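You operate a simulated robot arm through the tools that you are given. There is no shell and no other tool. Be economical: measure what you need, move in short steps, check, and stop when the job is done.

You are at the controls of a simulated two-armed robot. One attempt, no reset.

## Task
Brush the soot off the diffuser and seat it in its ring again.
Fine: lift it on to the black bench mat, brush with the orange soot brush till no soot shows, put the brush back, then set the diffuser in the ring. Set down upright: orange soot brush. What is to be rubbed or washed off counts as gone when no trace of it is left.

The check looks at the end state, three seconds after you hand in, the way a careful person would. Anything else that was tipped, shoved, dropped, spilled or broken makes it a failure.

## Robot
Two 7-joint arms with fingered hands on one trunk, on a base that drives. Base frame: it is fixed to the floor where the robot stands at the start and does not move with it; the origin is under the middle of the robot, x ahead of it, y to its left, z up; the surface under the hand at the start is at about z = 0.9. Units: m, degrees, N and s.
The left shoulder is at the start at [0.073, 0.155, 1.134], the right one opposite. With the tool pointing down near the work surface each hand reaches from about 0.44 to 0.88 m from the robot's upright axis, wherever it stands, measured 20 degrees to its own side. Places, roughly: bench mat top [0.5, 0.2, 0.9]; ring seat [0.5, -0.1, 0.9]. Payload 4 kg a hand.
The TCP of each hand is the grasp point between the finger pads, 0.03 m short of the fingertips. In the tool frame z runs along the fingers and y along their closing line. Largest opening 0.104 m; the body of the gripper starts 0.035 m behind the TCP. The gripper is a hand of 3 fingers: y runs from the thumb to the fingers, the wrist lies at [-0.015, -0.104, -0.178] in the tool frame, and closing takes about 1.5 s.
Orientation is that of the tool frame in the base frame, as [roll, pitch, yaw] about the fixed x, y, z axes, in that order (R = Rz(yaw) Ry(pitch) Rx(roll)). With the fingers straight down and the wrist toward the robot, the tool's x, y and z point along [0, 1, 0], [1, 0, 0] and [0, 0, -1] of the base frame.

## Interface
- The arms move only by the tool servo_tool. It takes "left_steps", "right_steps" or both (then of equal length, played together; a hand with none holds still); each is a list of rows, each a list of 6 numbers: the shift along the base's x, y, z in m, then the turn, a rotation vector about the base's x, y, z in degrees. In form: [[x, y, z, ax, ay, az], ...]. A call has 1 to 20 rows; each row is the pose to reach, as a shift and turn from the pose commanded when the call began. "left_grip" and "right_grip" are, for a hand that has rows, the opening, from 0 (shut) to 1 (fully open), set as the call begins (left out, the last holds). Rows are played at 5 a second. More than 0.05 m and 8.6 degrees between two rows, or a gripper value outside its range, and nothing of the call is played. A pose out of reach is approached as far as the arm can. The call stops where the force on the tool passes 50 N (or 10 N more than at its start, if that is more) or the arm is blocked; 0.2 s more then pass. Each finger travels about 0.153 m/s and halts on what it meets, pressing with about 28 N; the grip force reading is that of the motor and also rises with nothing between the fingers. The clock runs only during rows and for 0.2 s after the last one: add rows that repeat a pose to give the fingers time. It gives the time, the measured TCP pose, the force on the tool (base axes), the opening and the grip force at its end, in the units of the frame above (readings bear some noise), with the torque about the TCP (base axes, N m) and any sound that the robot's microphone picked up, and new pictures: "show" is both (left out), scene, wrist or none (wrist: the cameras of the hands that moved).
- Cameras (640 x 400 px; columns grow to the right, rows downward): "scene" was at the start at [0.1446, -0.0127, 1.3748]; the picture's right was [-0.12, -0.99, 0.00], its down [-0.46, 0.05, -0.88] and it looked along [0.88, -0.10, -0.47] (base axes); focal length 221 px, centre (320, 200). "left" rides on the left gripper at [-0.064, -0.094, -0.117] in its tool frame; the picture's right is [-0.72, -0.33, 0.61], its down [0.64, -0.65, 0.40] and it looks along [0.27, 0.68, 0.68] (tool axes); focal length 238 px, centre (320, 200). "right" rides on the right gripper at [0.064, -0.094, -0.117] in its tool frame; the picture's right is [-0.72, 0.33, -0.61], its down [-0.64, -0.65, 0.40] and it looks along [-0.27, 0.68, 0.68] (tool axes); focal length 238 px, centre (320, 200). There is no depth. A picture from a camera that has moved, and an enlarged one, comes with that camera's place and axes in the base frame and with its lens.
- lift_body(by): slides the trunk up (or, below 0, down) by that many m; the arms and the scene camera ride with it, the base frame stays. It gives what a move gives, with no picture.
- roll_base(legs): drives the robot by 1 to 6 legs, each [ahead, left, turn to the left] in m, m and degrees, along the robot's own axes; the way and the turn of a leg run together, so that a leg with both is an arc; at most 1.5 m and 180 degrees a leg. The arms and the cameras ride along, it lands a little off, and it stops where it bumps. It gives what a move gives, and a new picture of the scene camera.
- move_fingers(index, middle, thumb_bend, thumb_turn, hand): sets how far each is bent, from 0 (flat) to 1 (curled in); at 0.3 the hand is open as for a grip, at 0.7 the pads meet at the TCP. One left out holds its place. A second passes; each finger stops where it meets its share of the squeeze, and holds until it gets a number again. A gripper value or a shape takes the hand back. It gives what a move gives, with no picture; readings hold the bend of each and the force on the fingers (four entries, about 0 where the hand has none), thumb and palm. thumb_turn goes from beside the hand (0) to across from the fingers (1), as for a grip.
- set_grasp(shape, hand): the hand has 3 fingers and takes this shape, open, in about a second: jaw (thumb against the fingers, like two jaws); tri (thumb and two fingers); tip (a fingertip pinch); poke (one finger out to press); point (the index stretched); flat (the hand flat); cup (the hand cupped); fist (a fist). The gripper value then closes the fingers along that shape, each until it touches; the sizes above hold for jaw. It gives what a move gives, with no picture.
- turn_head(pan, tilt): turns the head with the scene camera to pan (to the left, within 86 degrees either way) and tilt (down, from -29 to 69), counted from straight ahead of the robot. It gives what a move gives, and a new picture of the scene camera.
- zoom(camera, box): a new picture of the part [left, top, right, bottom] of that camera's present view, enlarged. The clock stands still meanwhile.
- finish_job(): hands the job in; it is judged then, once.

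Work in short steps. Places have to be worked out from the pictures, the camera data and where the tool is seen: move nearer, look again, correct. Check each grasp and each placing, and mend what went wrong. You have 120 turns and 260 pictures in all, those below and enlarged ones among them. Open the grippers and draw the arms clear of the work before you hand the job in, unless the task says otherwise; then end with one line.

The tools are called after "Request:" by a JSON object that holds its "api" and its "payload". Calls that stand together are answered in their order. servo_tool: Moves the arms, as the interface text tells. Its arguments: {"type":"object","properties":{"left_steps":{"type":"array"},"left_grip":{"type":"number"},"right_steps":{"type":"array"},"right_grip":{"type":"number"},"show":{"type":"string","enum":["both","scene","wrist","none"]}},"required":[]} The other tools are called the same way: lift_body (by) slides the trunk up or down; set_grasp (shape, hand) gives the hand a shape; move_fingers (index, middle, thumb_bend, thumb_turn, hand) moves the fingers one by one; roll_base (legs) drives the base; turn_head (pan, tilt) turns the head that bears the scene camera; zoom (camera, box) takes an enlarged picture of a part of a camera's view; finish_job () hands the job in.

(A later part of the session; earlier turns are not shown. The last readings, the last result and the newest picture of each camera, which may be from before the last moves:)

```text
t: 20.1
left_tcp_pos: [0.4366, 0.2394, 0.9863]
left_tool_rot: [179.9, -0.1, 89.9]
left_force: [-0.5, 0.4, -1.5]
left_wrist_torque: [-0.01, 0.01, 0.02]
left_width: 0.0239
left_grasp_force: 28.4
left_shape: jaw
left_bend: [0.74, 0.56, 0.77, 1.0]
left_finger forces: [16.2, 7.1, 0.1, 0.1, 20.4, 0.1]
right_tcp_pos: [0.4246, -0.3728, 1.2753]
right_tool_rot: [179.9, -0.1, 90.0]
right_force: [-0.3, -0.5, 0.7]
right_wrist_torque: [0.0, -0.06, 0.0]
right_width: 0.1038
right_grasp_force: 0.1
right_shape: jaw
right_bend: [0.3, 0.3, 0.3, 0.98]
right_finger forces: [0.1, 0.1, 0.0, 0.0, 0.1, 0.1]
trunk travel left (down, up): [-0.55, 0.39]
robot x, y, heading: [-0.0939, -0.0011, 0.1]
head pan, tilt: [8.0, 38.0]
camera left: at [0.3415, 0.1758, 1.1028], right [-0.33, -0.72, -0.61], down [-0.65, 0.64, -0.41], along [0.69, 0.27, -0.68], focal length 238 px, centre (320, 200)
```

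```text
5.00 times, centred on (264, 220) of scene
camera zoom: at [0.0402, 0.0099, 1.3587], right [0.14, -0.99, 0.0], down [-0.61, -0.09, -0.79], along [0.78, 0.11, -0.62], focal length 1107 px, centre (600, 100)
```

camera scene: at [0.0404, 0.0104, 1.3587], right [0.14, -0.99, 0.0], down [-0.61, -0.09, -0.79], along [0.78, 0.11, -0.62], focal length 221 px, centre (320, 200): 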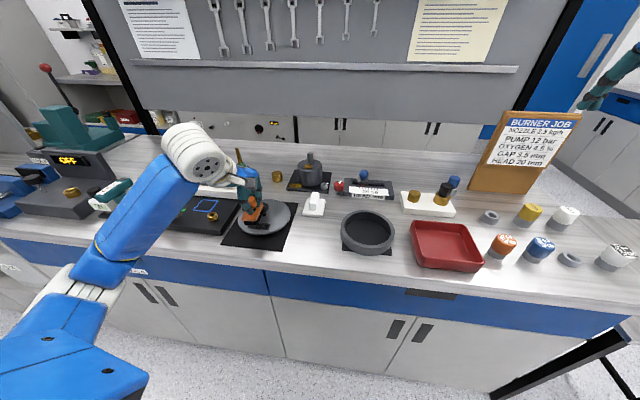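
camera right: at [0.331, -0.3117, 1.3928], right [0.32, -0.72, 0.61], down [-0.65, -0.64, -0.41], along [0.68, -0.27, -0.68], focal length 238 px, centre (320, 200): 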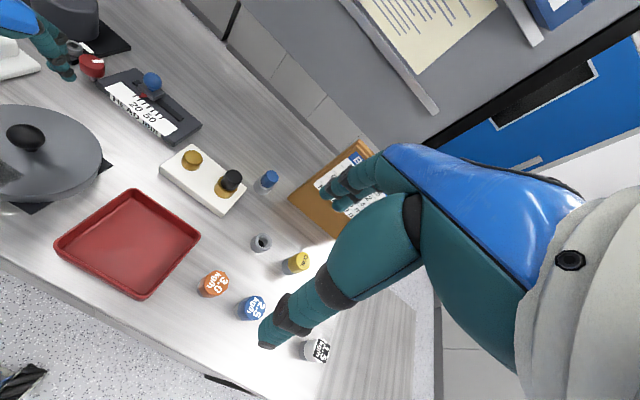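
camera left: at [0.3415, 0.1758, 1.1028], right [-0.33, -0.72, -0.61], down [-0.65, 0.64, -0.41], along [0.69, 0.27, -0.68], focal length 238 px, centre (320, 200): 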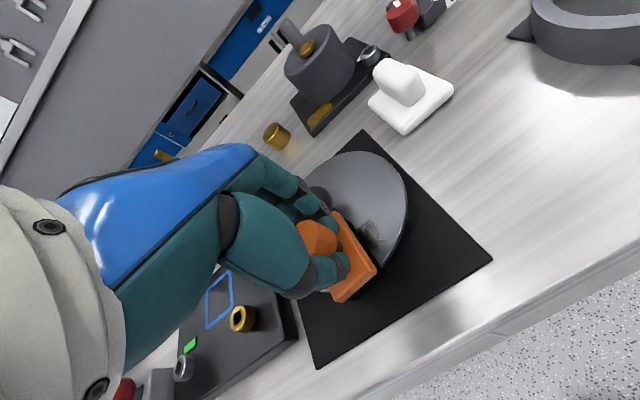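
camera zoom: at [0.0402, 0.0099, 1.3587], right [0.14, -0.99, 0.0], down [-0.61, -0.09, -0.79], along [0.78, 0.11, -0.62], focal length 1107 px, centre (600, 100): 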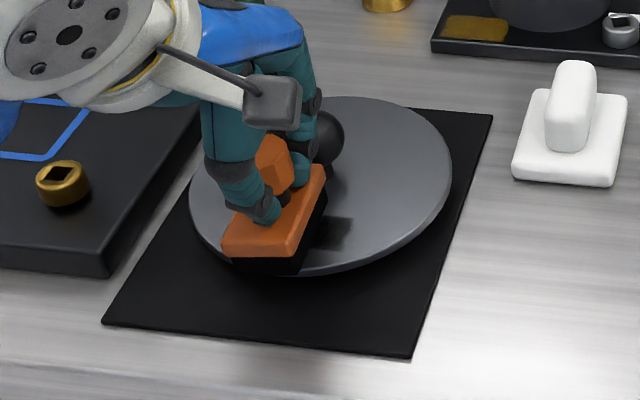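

No contact force yet. I'll lower a few more millimetres in 1 mm steps, watching the force.

Request:
{"api": "servo_tool", "payload": {"left_steps": [[0, 0, -0.001, 0, 0, 0], [0, 0, -0.002, 0, 0, 0], [0, 0, -0.003, 0, 0, 0]], "show": "none"}}

```text
t: 20.9
left_tcp_pos: [0.4369, 0.2391, 0.983]
left_tool_rot: [179.9, -0.1, 89.9]
left_force: [0.3, 0.1, -1.4]
left_wrist_torque: [-0.01, -0.01, -0.01]
left_width: 0.0237
left_grasp_force: 28.3
left_shape: jaw
left_bend: [0.74, 0.56, 0.77, 1.0]
left_finger forces: [16.2, 7.1, 0.0, 0.0, 20.5, 0.0]
right_tcp_pos: [0.4232, -0.372, 1.2755]
right_tool_rot: [179.9, 0.0, 89.9]
right_force: [-0.7, -0.1, 0.5]
right_wrist_torque: [-0.01, -0.02, 0.01]
right_width: 0.104
right_grasp_force: 0.1
right_shape: jaw
right_bend: [0.3, 0.3, 0.3, 0.98]
right_finger forces: [0.1, 0.1, 0.0, 0.0, 0.1, 0.1]
trunk travel left (down, up): [-0.55, 0.39]
robot x, y, heading: [-0.098, 0.0014, -0.1]
head pan, tilt: [8.0, 38.0]
```

Still no contact; I'll continue down in 1 mm steps.

Request:
{"api": "servo_tool", "payload": {"left_steps": [[0, 0, -0.001, 0, 0, 0], [0, 0, -0.002, 0, 0, 0], [0, 0, -0.003, 0, 0, 0]], "show": "none"}}

Request:
{"api": "zoom", "payload": {"camera": "scene", "box": [224, 190, 304, 240]}}

```text
t: 21.7
left_tcp_pos: [0.4367, 0.2385, 0.979]
left_tool_rot: [179.8, 0.0, 89.9]
left_force: [-0.8, -1.4, 3.1]
left_wrist_torque: [-0.02, -0.05, -0.03]
left_width: 0.0242
left_grasp_force: 28.1
left_shape: jaw
left_bend: [0.74, 0.56, 0.77, 1.0]
left_finger forces: [16.3, 6.3, 0.0, 0.0, 20.3, 0.0]
right_tcp_pos: [0.4229, -0.3734, 1.2752]
right_tool_rot: [179.8, -0.1, 89.8]
right_force: [0.4, -0.4, 0.2]
right_wrist_torque: [0.01, 0.02, -0.01]
right_width: 0.1036
right_grasp_force: 0.0
right_shape: jaw
right_bend: [0.3, 0.3, 0.3, 0.98]
right_finger forces: [0.0, 0.0, 0.1, 0.0, 0.0, 0.0]
trunk travel left (down, up): [-0.55, 0.39]
robot x, y, heading: [-0.0982, 0.0017, -0.0]
head pan, tilt: [8.0, 38.0]
```

```text
8.00 times, centred on (264, 215) of scene
camera zoom: at [0.0395, 0.0093, 1.3588], right [0.14, -0.99, 0.0], down [-0.61, -0.08, -0.79], along [0.78, 0.11, -0.62], focal length 1771 px, centre (768, 80)
```

zoom: 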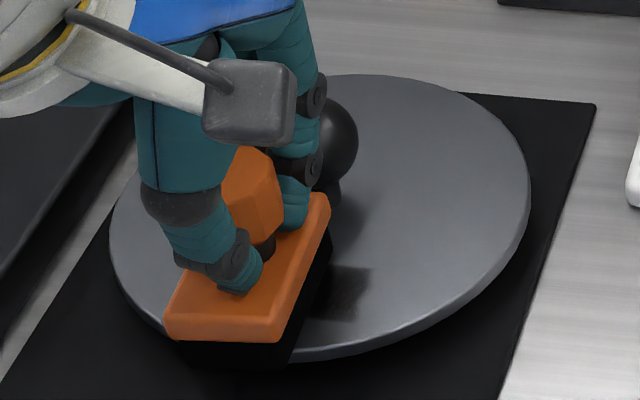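

Contact at TCP z ≈ 0.979 with about 4 N. I'll back off 3 mm from the knob and make a slow sideways stroke to the right and back, watching forces.

Request:
{"api": "servo_tool", "payload": {"left_steps": [[-0.003, 0, 0, 0, 0, 0], [-0.003, -0.01, 0, 0, 0, 0], [-0.003, -0.02, 0, 0, 0, 0], [-0.003, -0.03, 0, 0, 0, 0], [-0.003, -0.04, 0, 0, 0, 0]], "show": "wrist"}}

Request:
{"api": "zoom", "payload": {"camera": "scene", "box": [224, 190, 304, 240]}}

```text
t: 22.9
left_tcp_pos: [0.4335, 0.2, 0.9801]
left_tool_rot: [180.0, -0.1, 90.0]
left_force: [0.3, -0.3, 0.2]
left_wrist_torque: [0.07, 0.01, 0.0]
left_width: 0.024
left_grasp_force: 28.6
left_shape: jaw
left_bend: [0.74, 0.56, 0.77, 1.0]
left_finger forces: [16.0, 9.0, 0.1, 0.0, 20.6, 0.1]
right_tcp_pos: [0.4236, -0.374, 1.276]
right_tool_rot: [179.9, -0.2, 89.9]
right_force: [0.5, 0.0, 0.2]
right_wrist_torque: [0.03, 0.01, 0.01]
right_width: 0.1038
right_grasp_force: 0.0
right_shape: jaw
right_bend: [0.3, 0.3, 0.3, 0.98]
right_finger forces: [0.0, 0.0, 0.0, 0.0, 0.0, 0.1]
trunk travel left (down, up): [-0.55, 0.39]
robot x, y, heading: [-0.0974, 0.0008, -0.1]
head pan, tilt: [8.0, 38.0]
camera left: at [0.3389, 0.136, 1.0961], right [-0.32, -0.72, -0.61], down [-0.65, 0.64, -0.41], along [0.69, 0.27, -0.68], focal length 238 px, centre (320, 200)
```

left: 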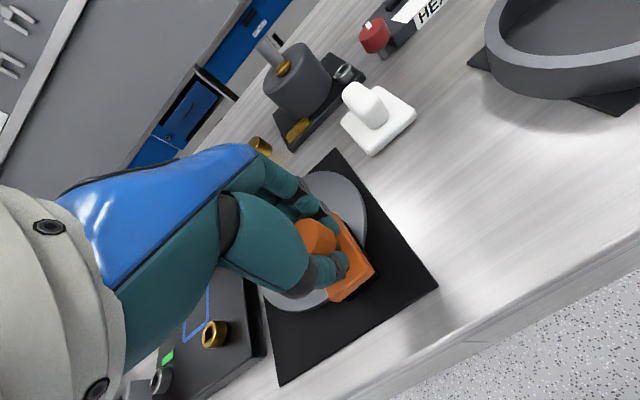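

```text
8.00 times, centred on (264, 215) of scene
camera zoom: at [0.0402, 0.0093, 1.3587], right [0.14, -0.99, 0.0], down [-0.61, -0.08, -0.79], along [0.78, 0.11, -0.62], focal length 1771 px, centre (768, 80)
```

zoom: 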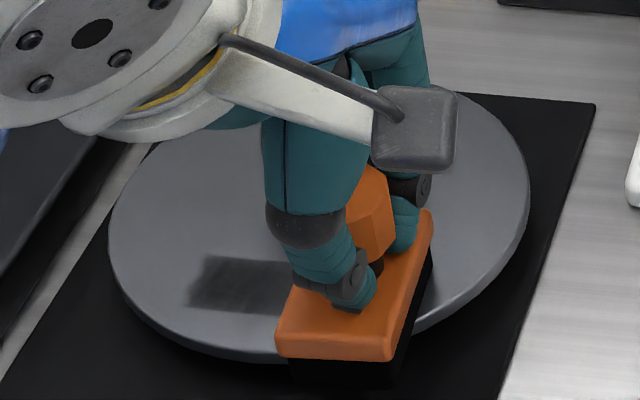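

The plate stayed put, but soot is still visible under light pressure. I'll press 1.5 mm lower and stroke left.

Request:
{"api": "servo_tool", "payload": {"left_steps": [[0, 0, -0.0015, 0, 0, 0], [0, 0.01, -0.0015, 0, 0, 0], [0, 0.02, -0.0015, 0, 0, 0], [0, 0.03, -0.0015, 0, 0, 0], [0, 0.04, -0.0015, 0, 0, 0], [0, 0.05, -0.0015, 0, 0, 0], [0, 0.06, -0.0015, 0, 0, 0], [0, 0.07, -0.0015, 0, 0, 0]], "show": "none"}}

Request:
{"api": "zoom", "payload": {"camera": "scene", "box": [224, 190, 304, 240]}}

```text
t: 24.7
left_tcp_pos: [0.4332, 0.2674, 0.9791]
left_tool_rot: [179.8, 0.1, 89.9]
left_force: [-0.3, -0.8, 4.0]
left_wrist_torque: [0.0, -0.03, -0.06]
left_width: 0.0238
left_grasp_force: 27.4
left_shape: jaw
left_bend: [0.74, 0.56, 0.77, 1.0]
left_finger forces: [17.1, 11.5, 0.0, 0.0, 22.8, 0.0]
right_tcp_pos: [0.4229, -0.3731, 1.2757]
right_tool_rot: [179.8, -0.1, 90.0]
right_force: [-0.3, 0.2, -0.1]
right_wrist_torque: [0.03, 0.0, -0.04]
right_width: 0.1037
right_grasp_force: 0.1
right_shape: jaw
right_bend: [0.3, 0.3, 0.3, 0.98]
right_finger forces: [0.1, 0.0, 0.0, 0.0, 0.0, 0.0]
trunk travel left (down, up): [-0.55, 0.39]
robot x, y, heading: [-0.0975, 0.0014, -0.2]
head pan, tilt: [8.0, 38.0]
```

```text
8.00 times, centred on (264, 215) of scene
camera zoom: at [0.0391, 0.0093, 1.3589], right [0.14, -0.99, 0.0], down [-0.61, -0.08, -0.79], along [0.78, 0.11, -0.62], focal length 1771 px, centre (768, 80)
```

zoom: 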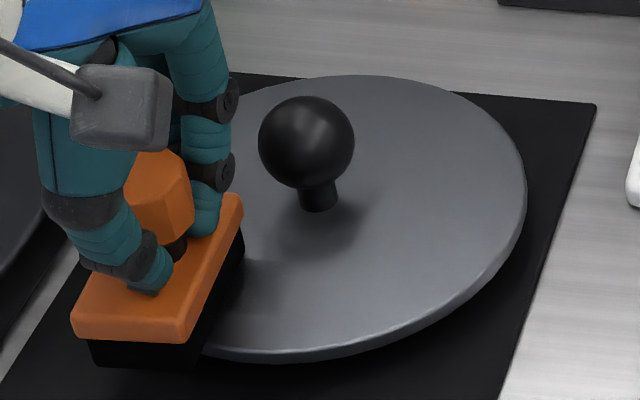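

Most of the soot is gone. I'll do another right-left pass, then lift to inspect.

Request:
{"api": "servo_tool", "payload": {"left_steps": [[0, -0.014, -0.0005, 0, 0, 0], [0, -0.028, -0.0005, 0, 0, 0], [0, -0.042, -0.0005, 0, 0, 0], [0, -0.056, -0.0005, 0, 0, 0], [0, -0.068, -0.0005, 0, 0, 0], [0, -0.056, -0.0005, 0, 0, 0], [0, -0.042, -0.0005, 0, 0, 0], [0, -0.028, -0.0005, 0, 0, 0], [0, -0.014, -0.0005, 0, 0, 0], [0, 0, -0.0005, 0, 0, 0], [0, 0.005, -0.0005, 0, 0, 0], [0, -0.014, -0.0005, 0, 0, 0], [0, -0.028, -0.0005, 0, 0, 0], [0, -0.042, -0.0005, 0, 0, 0], [0, -0.056, -0.0005, 0, 0, 0], [0, -0.068, -0.0005, 0, 0, 0], [0, -0.068, 0.03, 0, 0, 0], [0, -0.1, 0.06, 0, 0, 0]], "show": "wrist"}}

Request:
{"api": "zoom", "payload": {"camera": "scene", "box": [224, 190, 304, 240]}}

```text
t: 28.5
left_tcp_pos: [0.4339, 0.1672, 1.0381]
left_tool_rot: [-180.0, -0.2, 90.0]
left_force: [0.6, 0.0, -0.7]
left_wrist_torque: [-0.02, -0.01, 0.03]
left_width: 0.024
left_grasp_force: 28.2
left_shape: jaw
left_bend: [0.74, 0.56, 0.77, 1.0]
left_finger forces: [19.1, 15.1, 0.1, 0.1, 24.1, 0.0]
right_tcp_pos: [0.4226, -0.3756, 1.2753]
right_tool_rot: [179.9, -0.2, 89.9]
right_force: [0.3, 0.3, -0.6]
right_wrist_torque: [-0.01, 0.01, -0.01]
right_width: 0.1037
right_grasp_force: 0.1
right_shape: jaw
right_bend: [0.3, 0.3, 0.3, 0.98]
right_finger forces: [0.1, 0.1, 0.0, 0.0, 0.0, 0.1]
trunk travel left (down, up): [-0.55, 0.39]
robot x, y, heading: [-0.0986, -0.0015, -0.2]
head pan, tilt: [8.0, 38.0]
camera left: at [0.34, 0.1042, 1.154], right [-0.33, -0.72, -0.62], down [-0.65, 0.64, -0.4], along [0.68, 0.27, -0.68], focal length 238 px, centre (320, 200)
```

left: 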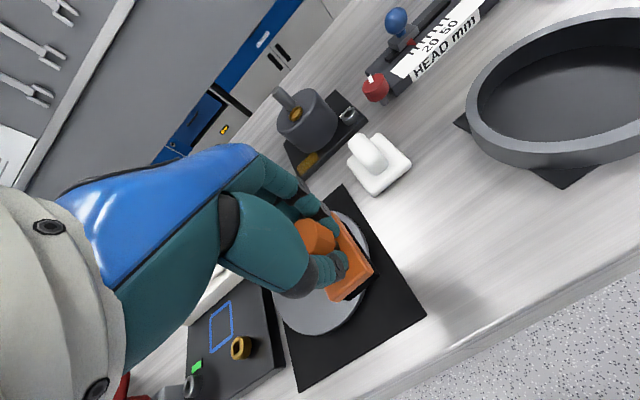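

```text
8.00 times, centred on (264, 215) of scene
camera zoom: at [0.0406, 0.0073, 1.3586], right [0.14, -0.99, 0.0], down [-0.61, -0.08, -0.79], along [0.78, 0.11, -0.62], focal length 1771 px, centre (768, 80)
```

zoom: 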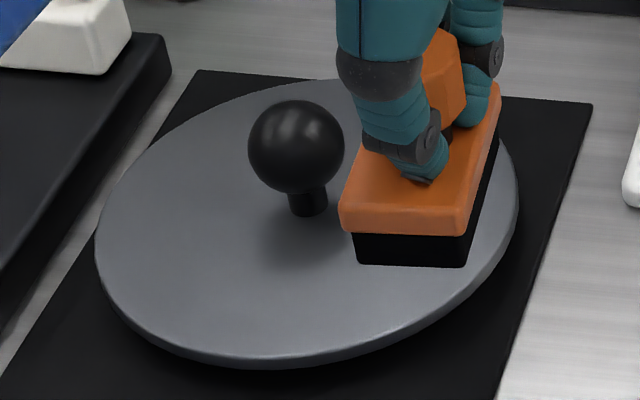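

The visible part is clean. I'll carry the brush over its home spot and check the whole plate.

Request:
{"api": "servo_tool", "payload": {"left_steps": [[0.003, -0.035, 0, 0, 0, 0], [0.003, -0.069, 0, 0, 0, 0], [0.003, -0.069, -0.03, 0, 0, 0], [0.003, -0.069, -0.055, 0, 0, 0]], "show": "wrist"}}

Request:
{"api": "zoom", "payload": {"camera": "scene", "box": [224, 190, 304, 240]}}

Request:
{"api": "zoom", "payload": {"camera": "scene", "box": [256, 190, 352, 250]}}

```text
t: 29.5
left_tcp_pos: [0.4365, 0.1004, 0.9818]
left_tool_rot: [179.9, 0.2, 90.0]
left_force: [-0.8, -0.7, -0.8]
left_wrist_torque: [0.01, 0.0, 0.01]
left_width: 0.0237
left_grasp_force: 27.6
left_shape: jaw
left_bend: [0.74, 0.56, 0.77, 1.0]
left_finger forces: [19.3, 15.0, 0.1, 0.0, 24.4, 0.0]
right_tcp_pos: [0.4238, -0.3713, 1.2764]
right_tool_rot: [180.0, 0.0, 90.0]
right_force: [0.3, -0.4, 0.1]
right_wrist_torque: [0.01, 0.0, -0.05]
right_width: 0.1038
right_grasp_force: 0.0
right_shape: jaw
right_bend: [0.3, 0.3, 0.3, 0.98]
right_finger forces: [0.1, 0.0, 0.0, 0.0, 0.1, 0.1]
trunk travel left (down, up): [-0.55, 0.39]
robot x, y, heading: [-0.1013, 0.0012, 0.1]
head pan, tilt: [8.0, 38.0]
camera left: at [0.3416, 0.038, 1.0985], right [-0.33, -0.72, -0.61], down [-0.65, 0.64, -0.41], along [0.69, 0.27, -0.68], focal length 238 px, centre (320, 200)
```

left: 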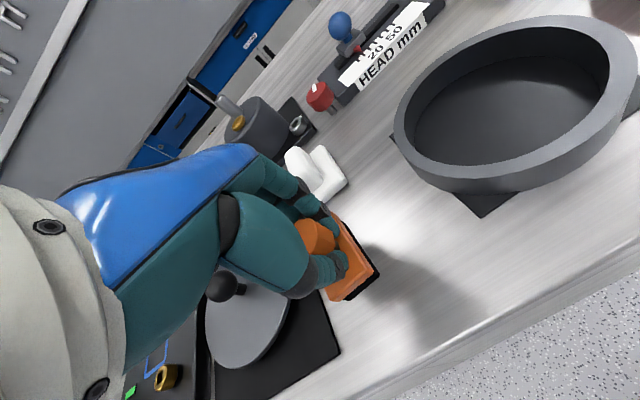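

```text
8.00 times, centred on (264, 215) of scene
camera zoom: at [0.0406, 0.0114, 1.3587], right [0.14, -0.99, 0.0], down [-0.61, -0.09, -0.79], along [0.78, 0.11, -0.62], focal length 1771 px, centre (768, 80)
```

zoom: 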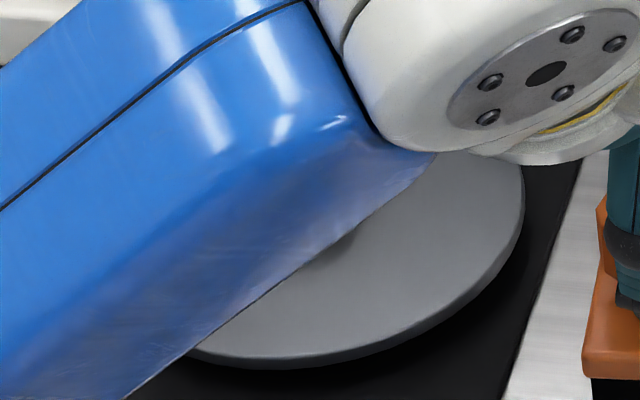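

```text
6.67 times, centred on (304, 220) of scene
camera zoom: at [0.0406, 0.0114, 1.3587], right [0.14, -0.99, 0.0], down [-0.61, -0.09, -0.79], along [0.78, 0.11, -0.62], focal length 1476 px, centre (427, 67)
```

zoom: 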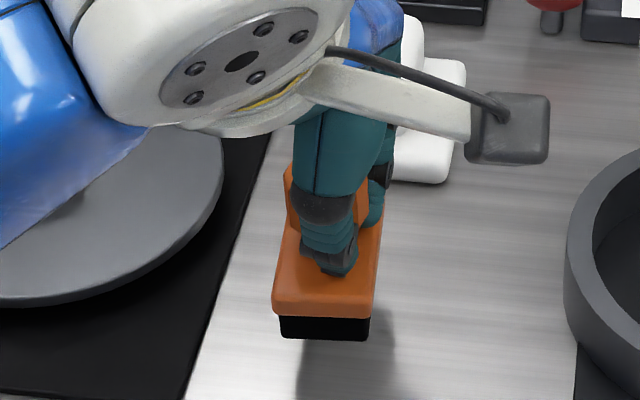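

Before setting the brush down I'll check the plate closely in the wrist view.

Request:
{"api": "zoom", "payload": {"camera": "left", "box": [190, 260, 318, 380]}}

```text
3.33 times, centred on (254, 320) of left
camera zoom: at [0.3416, 0.038, 1.0985], right [-0.33, -0.72, -0.61], down [-0.65, 0.64, -0.41], along [0.69, 0.27, -0.68], focal length 794 px, centre (540, -200)
```

zoom: 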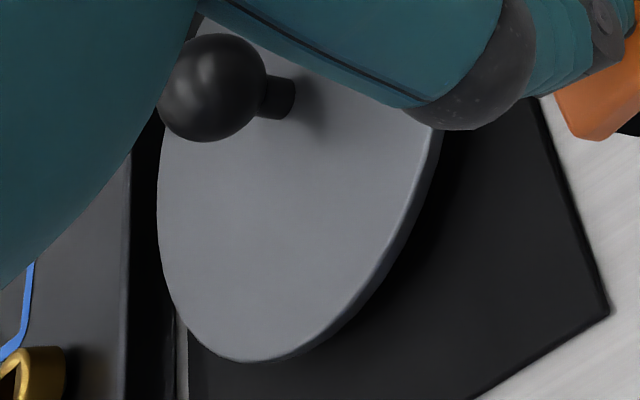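

The plate is clean. I'll lower the brush to its home height, finishing with 1 mm steps.

Request:
{"api": "servo_tool", "payload": {"left_steps": [[0, 0, -0.012, 0, 0, 0], [0, 0, -0.017, 0, 0, 0], [0, 0, -0.019, 0, 0, 0], [0, 0, -0.02, 0, 0, 0]], "show": "none"}}

Request:
{"api": "zoom", "payload": {"camera": "scene", "box": [256, 190, 352, 250]}}

```text
t: 30.5
left_tcp_pos: [0.4361, 0.0999, 0.9634]
left_tool_rot: [179.9, 0.0, 90.1]
left_force: [-0.6, 0.4, -1.7]
left_wrist_torque: [-0.01, 0.01, -0.01]
left_width: 0.0241
left_grasp_force: 28.2
left_shape: jaw
left_bend: [0.74, 0.56, 0.77, 1.0]
left_finger forces: [19.5, 15.0, 0.0, 0.0, 24.7, 0.1]
right_tcp_pos: [0.4226, -0.3734, 1.2755]
right_tool_rot: [179.9, 0.0, 89.8]
right_force: [1.5, 0.3, 0.2]
right_wrist_torque: [0.0, 0.0, -0.02]
right_width: 0.1035
right_grasp_force: 0.0
right_shape: jaw
right_bend: [0.3, 0.3, 0.3, 0.98]
right_finger forces: [0.0, 0.0, 0.0, 0.0, 0.0, 0.1]
trunk travel left (down, up): [-0.55, 0.39]
robot x, y, heading: [-0.1018, 0.0046, -0.1]
head pan, tilt: [8.0, 38.0]
```

```text
6.67 times, centred on (304, 220) of scene
camera zoom: at [0.0404, 0.0089, 1.3587], right [0.14, -0.99, 0.0], down [-0.61, -0.08, -0.79], along [0.78, 0.11, -0.62], focal length 1476 px, centre (427, 67)
```

zoom: 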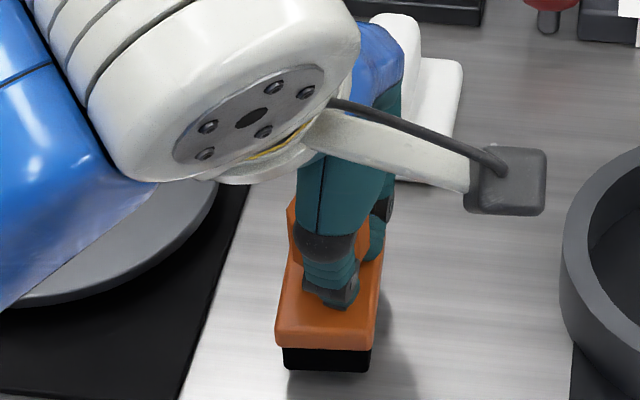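

Not touching yet, and the brush sits about 2–3 mm left of its original spot. I'll shift it and lower in 1 mm steps.

Request:
{"api": "servo_tool", "payload": {"left_steps": [[0, -0.0025, 0, 0, 0, 0], [0, -0.0025, -0.001, 0, 0, 0], [0, -0.0025, -0.002, 0, 0, 0]], "show": "none"}}

```text
t: 31.3
left_tcp_pos: [0.435, 0.096, 0.9609]
left_tool_rot: [179.8, 0.0, 90.0]
left_force: [-0.6, 0.6, -1.2]
left_wrist_torque: [-0.01, 0.05, 0.0]
left_width: 0.0238
left_grasp_force: 28.1
left_shape: jaw
left_bend: [0.74, 0.56, 0.77, 1.0]
left_finger forces: [19.5, 15.1, 0.0, 0.0, 24.8, 0.0]
right_tcp_pos: [0.4243, -0.3742, 1.2747]
right_tool_rot: [179.9, -0.2, 89.9]
right_force: [0.1, 0.5, 0.4]
right_wrist_torque: [0.02, -0.01, 0.05]
right_width: 0.104
right_grasp_force: 0.1
right_shape: jaw
right_bend: [0.3, 0.3, 0.3, 0.98]
right_finger forces: [0.0, 0.0, 0.0, 0.1, 0.0, 0.0]
trunk travel left (down, up): [-0.55, 0.39]
robot x, y, heading: [-0.1008, -0.0036, -0.2]
head pan, tilt: [8.0, 38.0]
```

Still hanging free; I'll go 1–2 mm further.

Request:
{"api": "servo_tool", "payload": {"left_steps": [[0.001, 0.001, -0.001, 0, 0, 0], [0.001, 0.001, -0.0015, 0, 0, 0]], "show": "none"}}

Request:
{"api": "zoom", "payload": {"camera": "scene", "box": [256, 190, 352, 250]}}

```text
t: 31.9
left_tcp_pos: [0.4374, 0.0968, 0.96]
left_tool_rot: [179.9, -0.2, 89.8]
left_force: [-0.4, 0.4, -0.6]
left_wrist_torque: [-0.06, -0.01, 0.02]
left_width: 0.0239
left_grasp_force: 27.5
left_shape: jaw
left_bend: [0.74, 0.56, 0.77, 1.0]
left_finger forces: [19.6, 15.0, 0.0, 0.1, 24.9, 0.1]
right_tcp_pos: [0.4225, -0.3747, 1.2755]
right_tool_rot: [179.9, -0.1, 89.9]
right_force: [1.1, -0.8, 0.1]
right_wrist_torque: [-0.03, -0.01, 0.0]
right_width: 0.1036
right_grasp_force: 0.1
right_shape: jaw
right_bend: [0.3, 0.3, 0.3, 0.98]
right_finger forces: [0.0, 0.0, 0.1, 0.1, 0.1, 0.1]
trunk travel left (down, up): [-0.55, 0.39]
robot x, y, heading: [-0.0955, 0.0004, 0.0]
head pan, tilt: [8.0, 38.0]
```

```text
6.67 times, centred on (304, 220) of scene
camera zoom: at [0.0404, 0.0089, 1.3587], right [0.14, -0.99, 0.0], down [-0.61, -0.08, -0.79], along [0.78, 0.11, -0.62], focal length 1476 px, centre (427, 67)
```

zoom: 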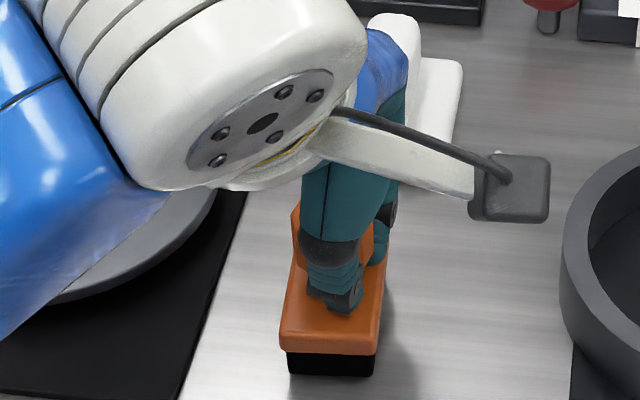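

The brush is back at its original spot and practically on the bench. One more millimetre, then release and rise straight up.

Request:
{"api": "servo_tool", "payload": {"left_steps": [[0, 0, -0.001, 0, 0, 0]], "show": "none"}}

Request:
{"api": "servo_tool", "payload": {"left_steps": [[0, 0, 0, 0, 0, 0], [0, 0, 0, 0, 0, 0], [0, 0, 0, 0, 0, 0], [0, 0, 0, 0, 0, 0], [0, 0, 0, 0, 0, 0]], "left_grip": 1, "show": "none"}}

Request:
{"api": "servo_tool", "payload": {"left_steps": [[0, 0, 0.03, 0, 0, 0], [0, 0, 0.07, 0, 0, 0], [0, 0, 0.11, 0, 0, 0]]}}

Request:
{"api": "zoom", "payload": {"camera": "scene", "box": [200, 180, 328, 260]}}

```text
t: 32.3
left_tcp_pos: [0.4377, 0.0987, 0.96]
left_tool_rot: [179.9, 0.0, 90.1]
left_force: [0.6, -0.1, -1.8]
left_wrist_torque: [-0.04, 0.0, 0.0]
left_width: 0.0242
left_grasp_force: 28.3
left_shape: jaw
left_bend: [0.74, 0.56, 0.77, 1.0]
left_finger forces: [19.6, 15.2, 0.0, 0.0, 25.0, 0.0]
right_tcp_pos: [0.423, -0.3734, 1.276]
right_tool_rot: [180.0, -0.2, 89.9]
right_force: [-0.3, 0.0, -0.1]
right_wrist_torque: [-0.02, -0.01, 0.01]
right_width: 0.1038
right_grasp_force: 0.0
right_shape: jaw
right_bend: [0.3, 0.3, 0.3, 0.98]
right_finger forces: [0.1, 0.1, 0.0, 0.0, 0.0, 0.0]
trunk travel left (down, up): [-0.55, 0.39]
robot x, y, heading: [-0.098, 0.0015, 0.0]
head pan, tilt: [8.0, 38.0]
```

```text
t: 33.5
left_tcp_pos: [0.4376, 0.0977, 0.9581]
left_tool_rot: [179.9, -0.1, 90.1]
left_force: [0.4, 0.1, 0.0]
left_wrist_torque: [0.01, -0.02, 0.01]
left_width: 0.1038
left_grasp_force: 0.1
left_shape: jaw
left_bend: [0.3, 0.3, 0.3, 0.98]
left_finger forces: [0.0, 0.0, 0.1, 0.1, 0.0, 0.1]
right_tcp_pos: [0.4232, -0.3735, 1.2757]
right_tool_rot: [179.9, -0.1, 89.9]
right_force: [0.3, 0.3, 0.7]
right_wrist_torque: [0.01, 0.01, 0.01]
right_width: 0.1036
right_grasp_force: 0.1
right_shape: jaw
right_bend: [0.3, 0.3, 0.3, 0.98]
right_finger forces: [0.0, 0.1, 0.0, 0.0, 0.0, 0.0]
trunk travel left (down, up): [-0.55, 0.39]
robot x, y, heading: [-0.0981, -0.0008, -0.1]
head pan, tilt: [8.0, 38.0]
```

```text
t: 34.3
left_tcp_pos: [0.4356, 0.0991, 1.0679]
left_tool_rot: [179.9, -0.1, 89.8]
left_force: [0.6, 0.7, -0.1]
left_wrist_torque: [0.01, -0.02, 0.0]
left_width: 0.1037
left_grasp_force: 0.0
left_shape: jaw
left_bend: [0.3, 0.3, 0.3, 0.98]
left_finger forces: [0.0, 0.1, 0.0, 0.0, 0.1, 0.0]
right_tcp_pos: [0.4227, -0.3726, 1.2753]
right_tool_rot: [179.8, -0.2, 89.9]
right_force: [0.6, 0.1, -0.4]
right_wrist_torque: [0.06, -0.04, 0.01]
right_width: 0.1038
right_grasp_force: 0.1
right_shape: jaw
right_bend: [0.3, 0.3, 0.3, 0.98]
right_finger forces: [0.0, 0.0, 0.1, 0.0, 0.0, 0.0]
trunk travel left (down, up): [-0.55, 0.39]
robot x, y, heading: [-0.1007, 0.0026, 0.3]
head pan, tilt: [8.0, 38.0]
camera scene: at [0.0395, 0.0093, 1.3587], right [0.14, -0.99, 0.0], down [-0.61, -0.08, -0.79], along [0.78, 0.11, -0.62], focal length 221 px, centre (320, 200)
camera left: at [0.3412, 0.0354, 1.1859], right [-0.33, -0.72, -0.61], down [-0.65, 0.64, -0.4], along [0.69, 0.27, -0.68], focal length 238 px, centre (320, 200)
```

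scene: 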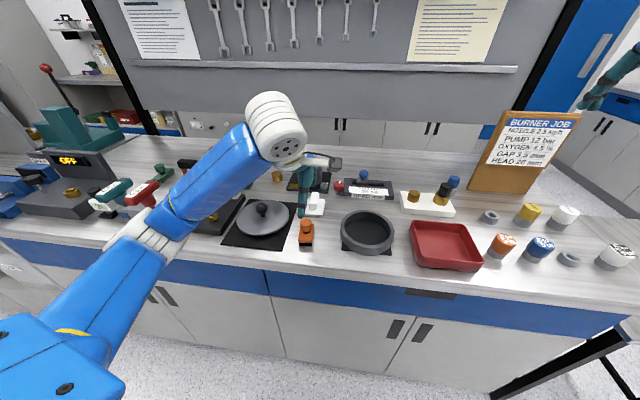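
left: 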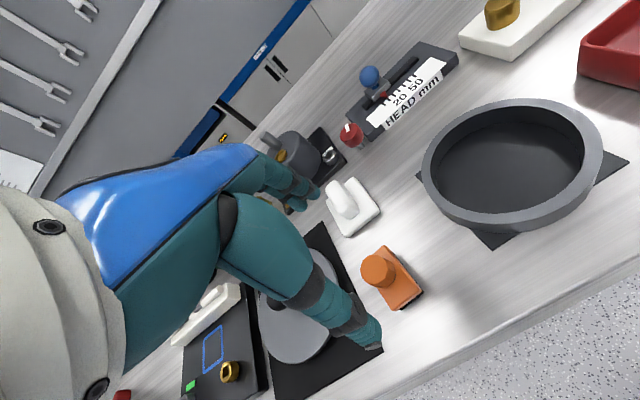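

```text
5.00 times, centred on (264, 220) of scene
camera zoom: at [0.0395, 0.0093, 1.3587], right [0.14, -0.99, 0.0], down [-0.61, -0.08, -0.79], along [0.78, 0.11, -0.62], focal length 1107 px, centre (600, 100)
```

zoom: 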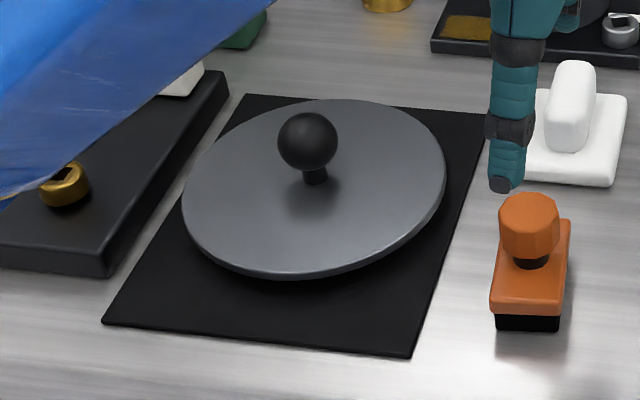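

Brush is upright at home and the plate is clean. Now I'll return above the plate knob to regrasp it; it shifted about 3 mm toward the robot and left.

Request:
{"api": "servo_tool", "payload": {"left_steps": [[0.012, 0.036, 0.01, 0, 0, 0], [0.025, 0.072, 0.01, 0, 0, 0], [0.037, 0.108, 0.01, 0, 0, 0], [0.0495, 0.1445, 0, 0, 0, 0], [0.0495, 0.1445, -0.04, 0, 0, 0], [0.0495, 0.1445, -0.08, 0, 0, 0]]}}

Request:
{"api": "zoom", "payload": {"camera": "scene", "box": [200, 180, 328, 260]}}

```text
t: 35.7
left_tcp_pos: [0.4877, 0.2442, 0.9875]
left_tool_rot: [179.8, -0.1, 90.1]
left_force: [-0.3, 0.3, -0.6]
left_wrist_torque: [0.01, -0.01, -0.01]
left_width: 0.1037
left_grasp_force: 0.1
left_shape: jaw
left_bend: [0.3, 0.3, 0.3, 0.98]
left_finger forces: [0.1, 0.0, 0.0, 0.0, 0.0, 0.0]
right_tcp_pos: [0.423, -0.3734, 1.276]
right_tool_rot: [179.9, -0.1, 89.8]
right_force: [-0.2, -0.4, 0.0]
right_wrist_torque: [0.0, -0.02, 0.02]
right_width: 0.1037
right_grasp_force: 0.0
right_shape: jaw
right_bend: [0.3, 0.3, 0.3, 0.98]
right_finger forces: [0.0, 0.1, 0.0, 0.0, 0.0, 0.0]
trunk travel left (down, up): [-0.55, 0.39]
robot x, y, heading: [-0.0981, 0.0019, 0.1]
head pan, tilt: [8.0, 38.0]
camera scene: at [0.0406, 0.01, 1.3587], right [0.14, -0.99, 0.0], down [-0.61, -0.09, -0.79], along [0.78, 0.11, -0.62], focal length 221 px, centre (320, 200)
camera left: at [0.3933, 0.1809, 1.1054], right [-0.32, -0.72, -0.61], down [-0.65, 0.64, -0.41], along [0.69, 0.27, -0.68], focal length 238 px, centre (320, 200)
```

scene: 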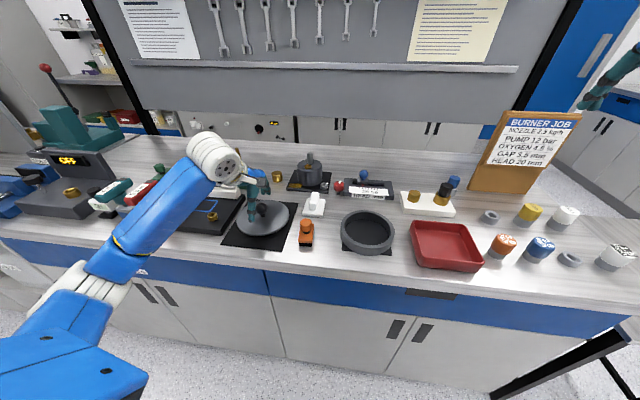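
left: 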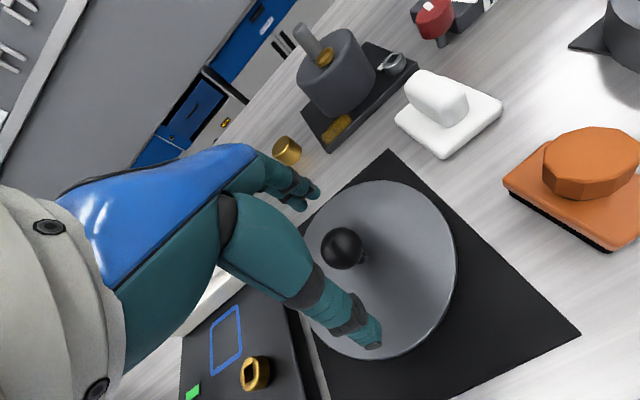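

```text
5.00 times, centred on (264, 220) of scene
camera zoom: at [0.0406, 0.01, 1.3587], right [0.14, -0.99, 0.0], down [-0.61, -0.09, -0.79], along [0.78, 0.11, -0.62], focal length 1107 px, centre (600, 100)
```

zoom: 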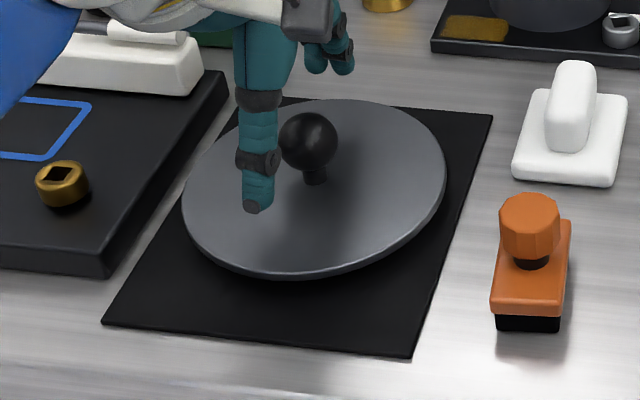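

To reproduce the earlier grip, where the knob sat at pixel (325, 237) in the wrist view, the hand should move about +6 mm in x and +5 mm in y. I'll do that and descend.

Request:
{"api": "servo_tool", "payload": {"left_steps": [[0.006, 0.005, -0.015, 0, 0, 0], [0.006, 0.005, -0.025, 0, 0, 0], [0.006, 0.005, -0.033, 0, 0, 0]], "show": "wrist"}}

```text
t: 36.5
left_tcp_pos: [0.4929, 0.2468, 0.956]
left_tool_rot: [179.9, -0.1, 89.8]
left_force: [0.1, 1.1, -0.2]
left_wrist_torque: [0.0, 0.03, 0.01]
left_width: 0.1037
left_grasp_force: 0.0
left_shape: jaw
left_bend: [0.3, 0.3, 0.3, 0.98]
left_finger forces: [0.0, 0.0, 0.0, 0.1, 0.0, 0.0]
right_tcp_pos: [0.4222, -0.3734, 1.2759]
right_tool_rot: [179.9, -0.1, 89.8]
right_force: [0.6, 0.2, 0.7]
right_wrist_torque: [0.01, 0.05, 0.04]
right_width: 0.1037
right_grasp_force: 0.2
right_shape: jaw
right_bend: [0.3, 0.3, 0.3, 0.98]
right_finger forces: [0.0, 0.0, 0.1, 0.0, 0.0, 0.0]
trunk travel left (down, up): [-0.55, 0.39]
robot x, y, heading: [-0.1029, 0.0021, 0.2]
head pan, tilt: [8.0, 38.0]
camera left: at [0.3979, 0.1844, 1.0724], right [-0.33, -0.72, -0.61], down [-0.65, 0.64, -0.41], along [0.69, 0.27, -0.68], focal length 238 px, centre (320, 200)
```

left: 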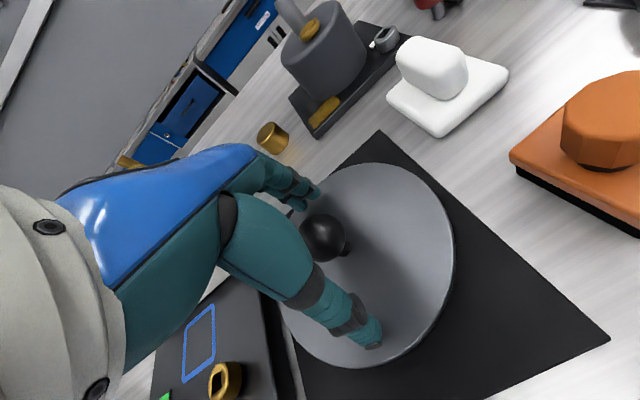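

The knob is at (324, 237), matching the earlier grip. Closing the hand.

Request:
{"api": "servo_tool", "payload": {"left_steps": [[0, 0, 0, 0, 0, 0], [0, 0, 0, 0, 0, 0], [0, 0, 0, 0, 0, 0], [0, 0, 0, 0, 0, 0], [0, 0, 0, 0, 0, 0], [0, 0, 0, 0, 0, 0], [0, 0, 0, 0, 0, 0], [0, 0, 0, 0, 0, 0]], "left_grip": 0, "show": "none"}}

Request:
{"api": "servo_tool", "payload": {"left_steps": [[0, 0, 0.015, 0, 0, 0], [0, 0, 0.04, 0, 0, 0], [0, 0, 0.08, 0, 0, 0], [0, 0, 0.12, 0, 0, 0]]}}

Request:
{"api": "zoom", "payload": {"camera": "scene", "box": [184, 150, 312, 230]}}

```text
t: 38.3
left_tcp_pos: [0.4941, 0.2478, 0.9562]
left_tool_rot: [179.9, 0.1, 90.0]
left_force: [0.3, 0.0, -2.6]
left_wrist_torque: [0.02, -0.04, -0.01]
left_width: 0.0156
left_grasp_force: 27.8
left_shape: jaw
left_bend: [0.74, 0.71, 0.77, 1.0]
left_finger forces: [15.9, 4.4, 0.0, 0.0, 22.7, 0.0]
right_tcp_pos: [0.4233, -0.3737, 1.2755]
right_tool_rot: [179.9, 0.0, 89.9]
right_force: [-1.1, -0.2, -0.1]
right_wrist_torque: [0.0, -0.03, -0.02]
right_width: 0.1034
right_grasp_force: 0.1
right_shape: jaw
right_bend: [0.3, 0.3, 0.3, 0.98]
right_finger forces: [0.1, 0.0, 0.0, 0.1, 0.1, 0.0]
trunk travel left (down, up): [-0.55, 0.39]
robot x, y, heading: [-0.101, -0.0012, -0.1]
head pan, tilt: [8.0, 38.0]
```

```text
t: 39.3
left_tcp_pos: [0.4926, 0.2462, 1.0773]
left_tool_rot: [179.9, -0.2, 90.0]
left_force: [0.0, -0.1, -2.2]
left_wrist_torque: [0.04, -0.02, 0.02]
left_width: 0.0156
left_grasp_force: 27.7
left_shape: jaw
left_bend: [0.74, 0.71, 0.78, 1.0]
left_finger forces: [16.4, 4.3, 0.0, 0.1, 23.2, 0.0]
right_tcp_pos: [0.4231, -0.3744, 1.2739]
right_tool_rot: [179.9, -0.1, 89.9]
right_force: [-0.4, 0.4, 0.8]
right_wrist_torque: [0.02, 0.02, 0.01]
right_width: 0.1039
right_grasp_force: 0.0
right_shape: jaw
right_bend: [0.3, 0.3, 0.3, 0.98]
right_finger forces: [0.0, 0.1, 0.0, 0.0, 0.1, 0.0]
trunk travel left (down, up): [-0.55, 0.39]
robot x, y, heading: [-0.096, 0.0019, -0.0]
head pan, tilt: [8.0, 38.0]
camera scene: at [0.0404, 0.0091, 1.3586], right [0.14, -0.99, 0.0], down [-0.61, -0.08, -0.79], along [0.78, 0.11, -0.62], focal length 221 px, centre (320, 200)
camera left: at [0.3974, 0.1832, 1.1943], right [-0.33, -0.72, -0.61], down [-0.65, 0.64, -0.4], along [0.68, 0.27, -0.68], focal length 238 px, centre (320, 200)
```

scene: 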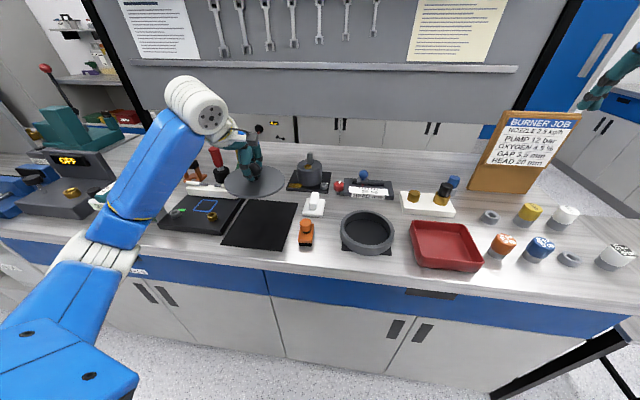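
left: 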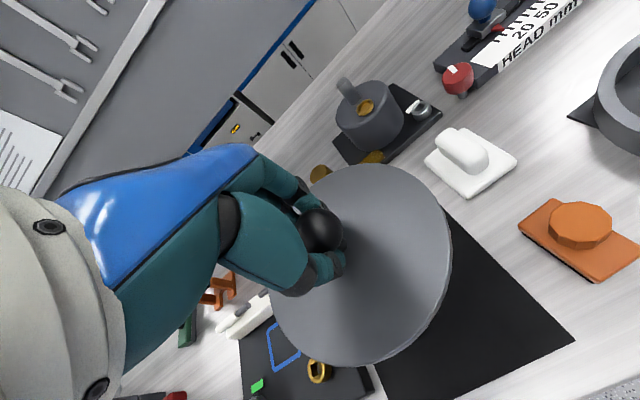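

```text
5.00 times, centred on (248, 190) of scene
camera zoom: at [0.0404, 0.0091, 1.3586], right [0.14, -0.99, 0.0], down [-0.61, -0.08, -0.79], along [0.78, 0.11, -0.62], focal length 1107 px, centre (680, 250)
```

zoom: 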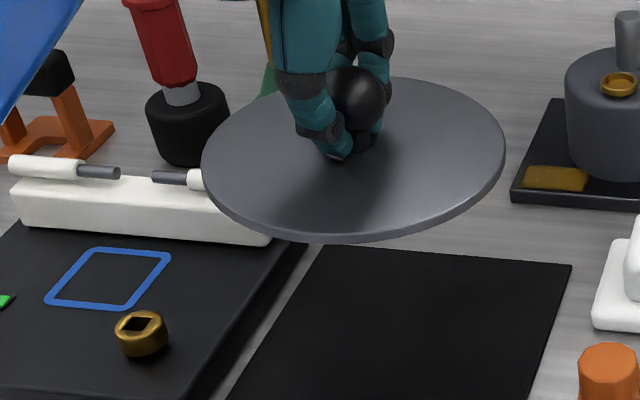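

The plate is held firmly. I'll carry it back to 40 mm above the seat pose, where I have an earlier picture to compare alignment.

Request:
{"api": "servo_tool", "payload": {"left_steps": [[-0.002, -0.035, 0, 0, 0, 0], [-0.004, -0.075, 0, 0, 0, 0], [-0.007, -0.115, 0, 0, 0, 0], [-0.009, -0.155, 0, 0, 0, 0], [-0.012, -0.195, 0, 0, 0, 0], [-0.014, -0.235, 0, 0, 0, 0], [-0.016, -0.275, 0, 0, 0, 0], [-0.0175, -0.303, 0, 0, 0, 0], [-0.0175, -0.303, -0.03, 0, 0, 0], [-0.0175, -0.303, -0.058, 0, 0, 0], [-0.0175, -0.303, -0.058, 0, 0, 0]], "show": "wrist"}}

Request:
{"api": "zoom", "payload": {"camera": "scene", "box": [304, 170, 432, 250]}}

```text
t: 41.7
left_tcp_pos: [0.4756, -0.0562, 1.0188]
left_tool_rot: [179.8, -0.1, 89.9]
left_force: [-0.6, 0.8, -2.2]
left_wrist_torque: [-0.01, 0.0, 0.02]
left_width: 0.0153
left_grasp_force: 27.9
left_shape: jaw
left_bend: [0.74, 0.71, 0.78, 1.0]
left_finger forces: [17.2, 4.4, 0.0, 0.0, 23.4, 0.0]
right_tcp_pos: [0.4225, -0.3745, 1.2754]
right_tool_rot: [179.8, -0.1, 89.9]
right_force: [0.1, -1.0, 0.1]
right_wrist_torque: [-0.04, 0.02, 0.0]
right_width: 0.1036
right_grasp_force: 0.0
right_shape: jaw
right_bend: [0.3, 0.3, 0.3, 0.98]
right_finger forces: [0.1, 0.0, 0.1, 0.1, 0.1, 0.0]
trunk travel left (down, up): [-0.55, 0.39]
robot x, y, heading: [-0.0982, -0.0004, -0.1]
head pan, tilt: [8.0, 38.0]
camera left: at [0.38, -0.1196, 1.1355], right [-0.33, -0.72, -0.62], down [-0.65, 0.64, -0.41], along [0.69, 0.27, -0.68], focal length 238 px, centre (320, 200)
```

left: 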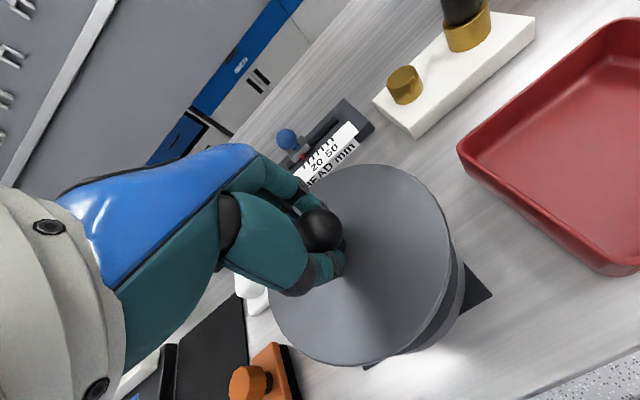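

```text
5.00 times, centred on (368, 210) of scene
camera zoom: at [0.0405, 0.0077, 1.3587], right [0.14, -0.99, 0.0], down [-0.61, -0.08, -0.79], along [0.78, 0.11, -0.62], focal length 1107 px, centre (80, 150)
```

zoom: 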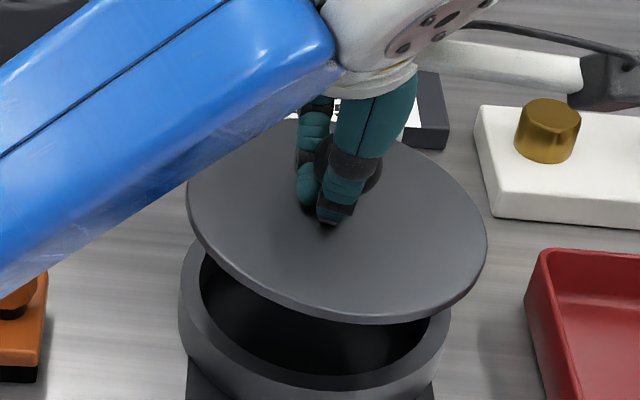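

Compared with the earlier picture, the plate's left side is tilted up by about 5° and it sits slightly right. I'll rotate the hand -5° about x, shift left, and compare again.

Request:
{"api": "servo_tool", "payload": {"left_steps": [[0, 0.004, 0, -2.5, 0, 0], [0, 0.0075, 0, -5, 0, 0], [0, 0.0075, 0, -5, 0, 0]], "show": "wrist"}}

Request:
{"api": "zoom", "payload": {"camera": "scene", "box": [304, 170, 432, 250]}}

```text
t: 42.5
left_tcp_pos: [0.4764, -0.0493, 1.0175]
left_tool_rot: [179.9, 5.1, 90.1]
left_force: [-0.4, 0.4, -1.9]
left_wrist_torque: [0.02, 0.01, 0.0]
left_width: 0.0152
left_grasp_force: 27.6
left_shape: jaw
left_bend: [0.74, 0.71, 0.78, 1.0]
left_finger forces: [17.1, 4.3, 0.0, 0.0, 23.7, 0.0]
right_tcp_pos: [0.4221, -0.3744, 1.2751]
right_tool_rot: [179.9, -0.1, 89.9]
right_force: [-0.7, 1.5, 0.2]
right_wrist_torque: [0.0, -0.03, -0.04]
right_width: 0.1035
right_grasp_force: 0.1
right_shape: jaw
right_bend: [0.3, 0.3, 0.3, 0.98]
right_finger forces: [0.0, 0.1, 0.0, 0.0, 0.0, 0.0]
trunk travel left (down, up): [-0.55, 0.39]
robot x, y, heading: [-0.1, 0.004, 0.1]
head pan, tilt: [8.0, 38.0]
camera left: at [0.3809, -0.1016, 1.1395], right [-0.33, -0.77, -0.55], down [-0.65, 0.6, -0.46], along [0.69, 0.21, -0.7], focal length 238 px, centre (320, 200)
```

left: 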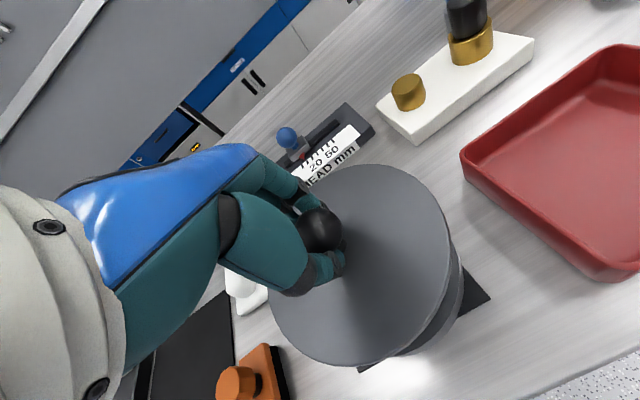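

```text
5.00 times, centred on (368, 210) of scene
camera zoom: at [0.0409, 0.0078, 1.3586], right [0.14, -0.99, 0.0], down [-0.61, -0.08, -0.79], along [0.78, 0.11, -0.62], focal length 1107 px, centre (80, 150)
```

zoom: 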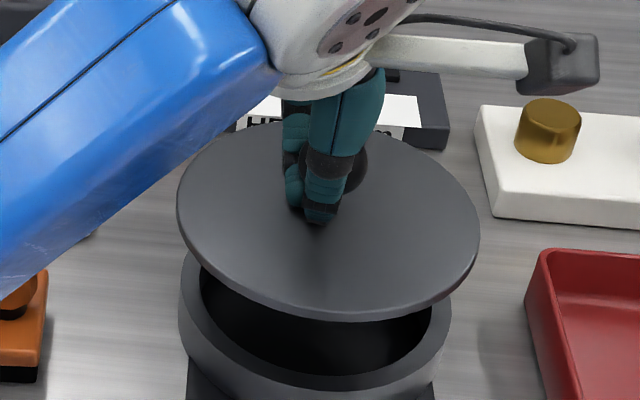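

The tilt is now close to the original, the lateral match is good, and the plate just sits about 7 mm higher in the hand. I'll trim 1° more and lower close to the ring.

Request:
{"api": "servo_tool", "payload": {"left_steps": [[0, 0, -0.01, -1, 0, 0], [0, 0, -0.025, -1, 0, 0], [0, 0, -0.037, -1, 0, 0]], "show": "wrist"}}

Request:
{"api": "zoom", "payload": {"camera": "scene", "box": [320, 190, 416, 250]}}

```text
t: 43.3
left_tcp_pos: [0.476, -0.0479, 0.9808]
left_tool_rot: [179.9, 5.9, 90.1]
left_force: [-0.9, 0.2, -1.9]
left_wrist_torque: [-0.01, 0.0, -0.01]
left_width: 0.0154
left_grasp_force: 28.1
left_shape: jaw
left_bend: [0.74, 0.71, 0.78, 1.0]
left_finger forces: [17.3, 4.2, 0.0, 0.0, 24.0, 0.0]
right_tcp_pos: [0.4243, -0.3738, 1.2745]
right_tool_rot: [179.8, -0.1, 89.9]
right_force: [0.1, 0.5, 0.3]
right_wrist_torque: [0.0, 0.03, 0.02]
right_width: 0.1037
right_grasp_force: 0.0
right_shape: jaw
right_bend: [0.3, 0.3, 0.3, 0.98]
right_finger forces: [0.0, 0.1, 0.0, 0.0, 0.1, 0.1]
trunk travel left (down, up): [-0.55, 0.39]
robot x, y, heading: [-0.1019, 0.004, -0.1]
head pan, tilt: [8.0, 38.0]
camera left: at [0.3814, -0.0986, 1.1036], right [-0.33, -0.78, -0.54], down [-0.65, 0.6, -0.47], along [0.69, 0.2, -0.7], focal length 238 px, centre (320, 200)
```

left: 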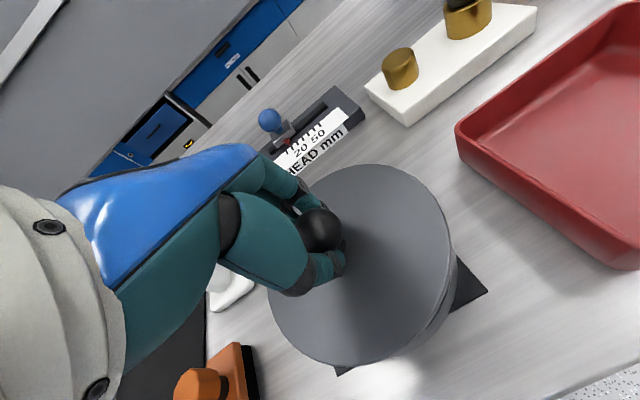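

```text
6.67 times, centred on (368, 220) of scene
camera zoom: at [0.0409, 0.008, 1.3586], right [0.14, -0.99, 0.0], down [-0.61, -0.08, -0.79], along [0.78, 0.11, -0.62], focal length 1476 px, centre (0, 67)
```

zoom: 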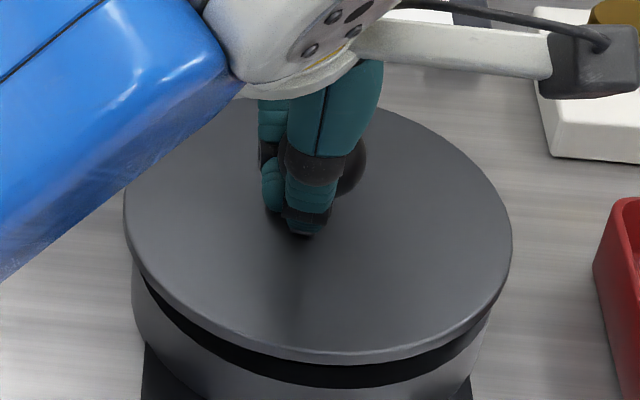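

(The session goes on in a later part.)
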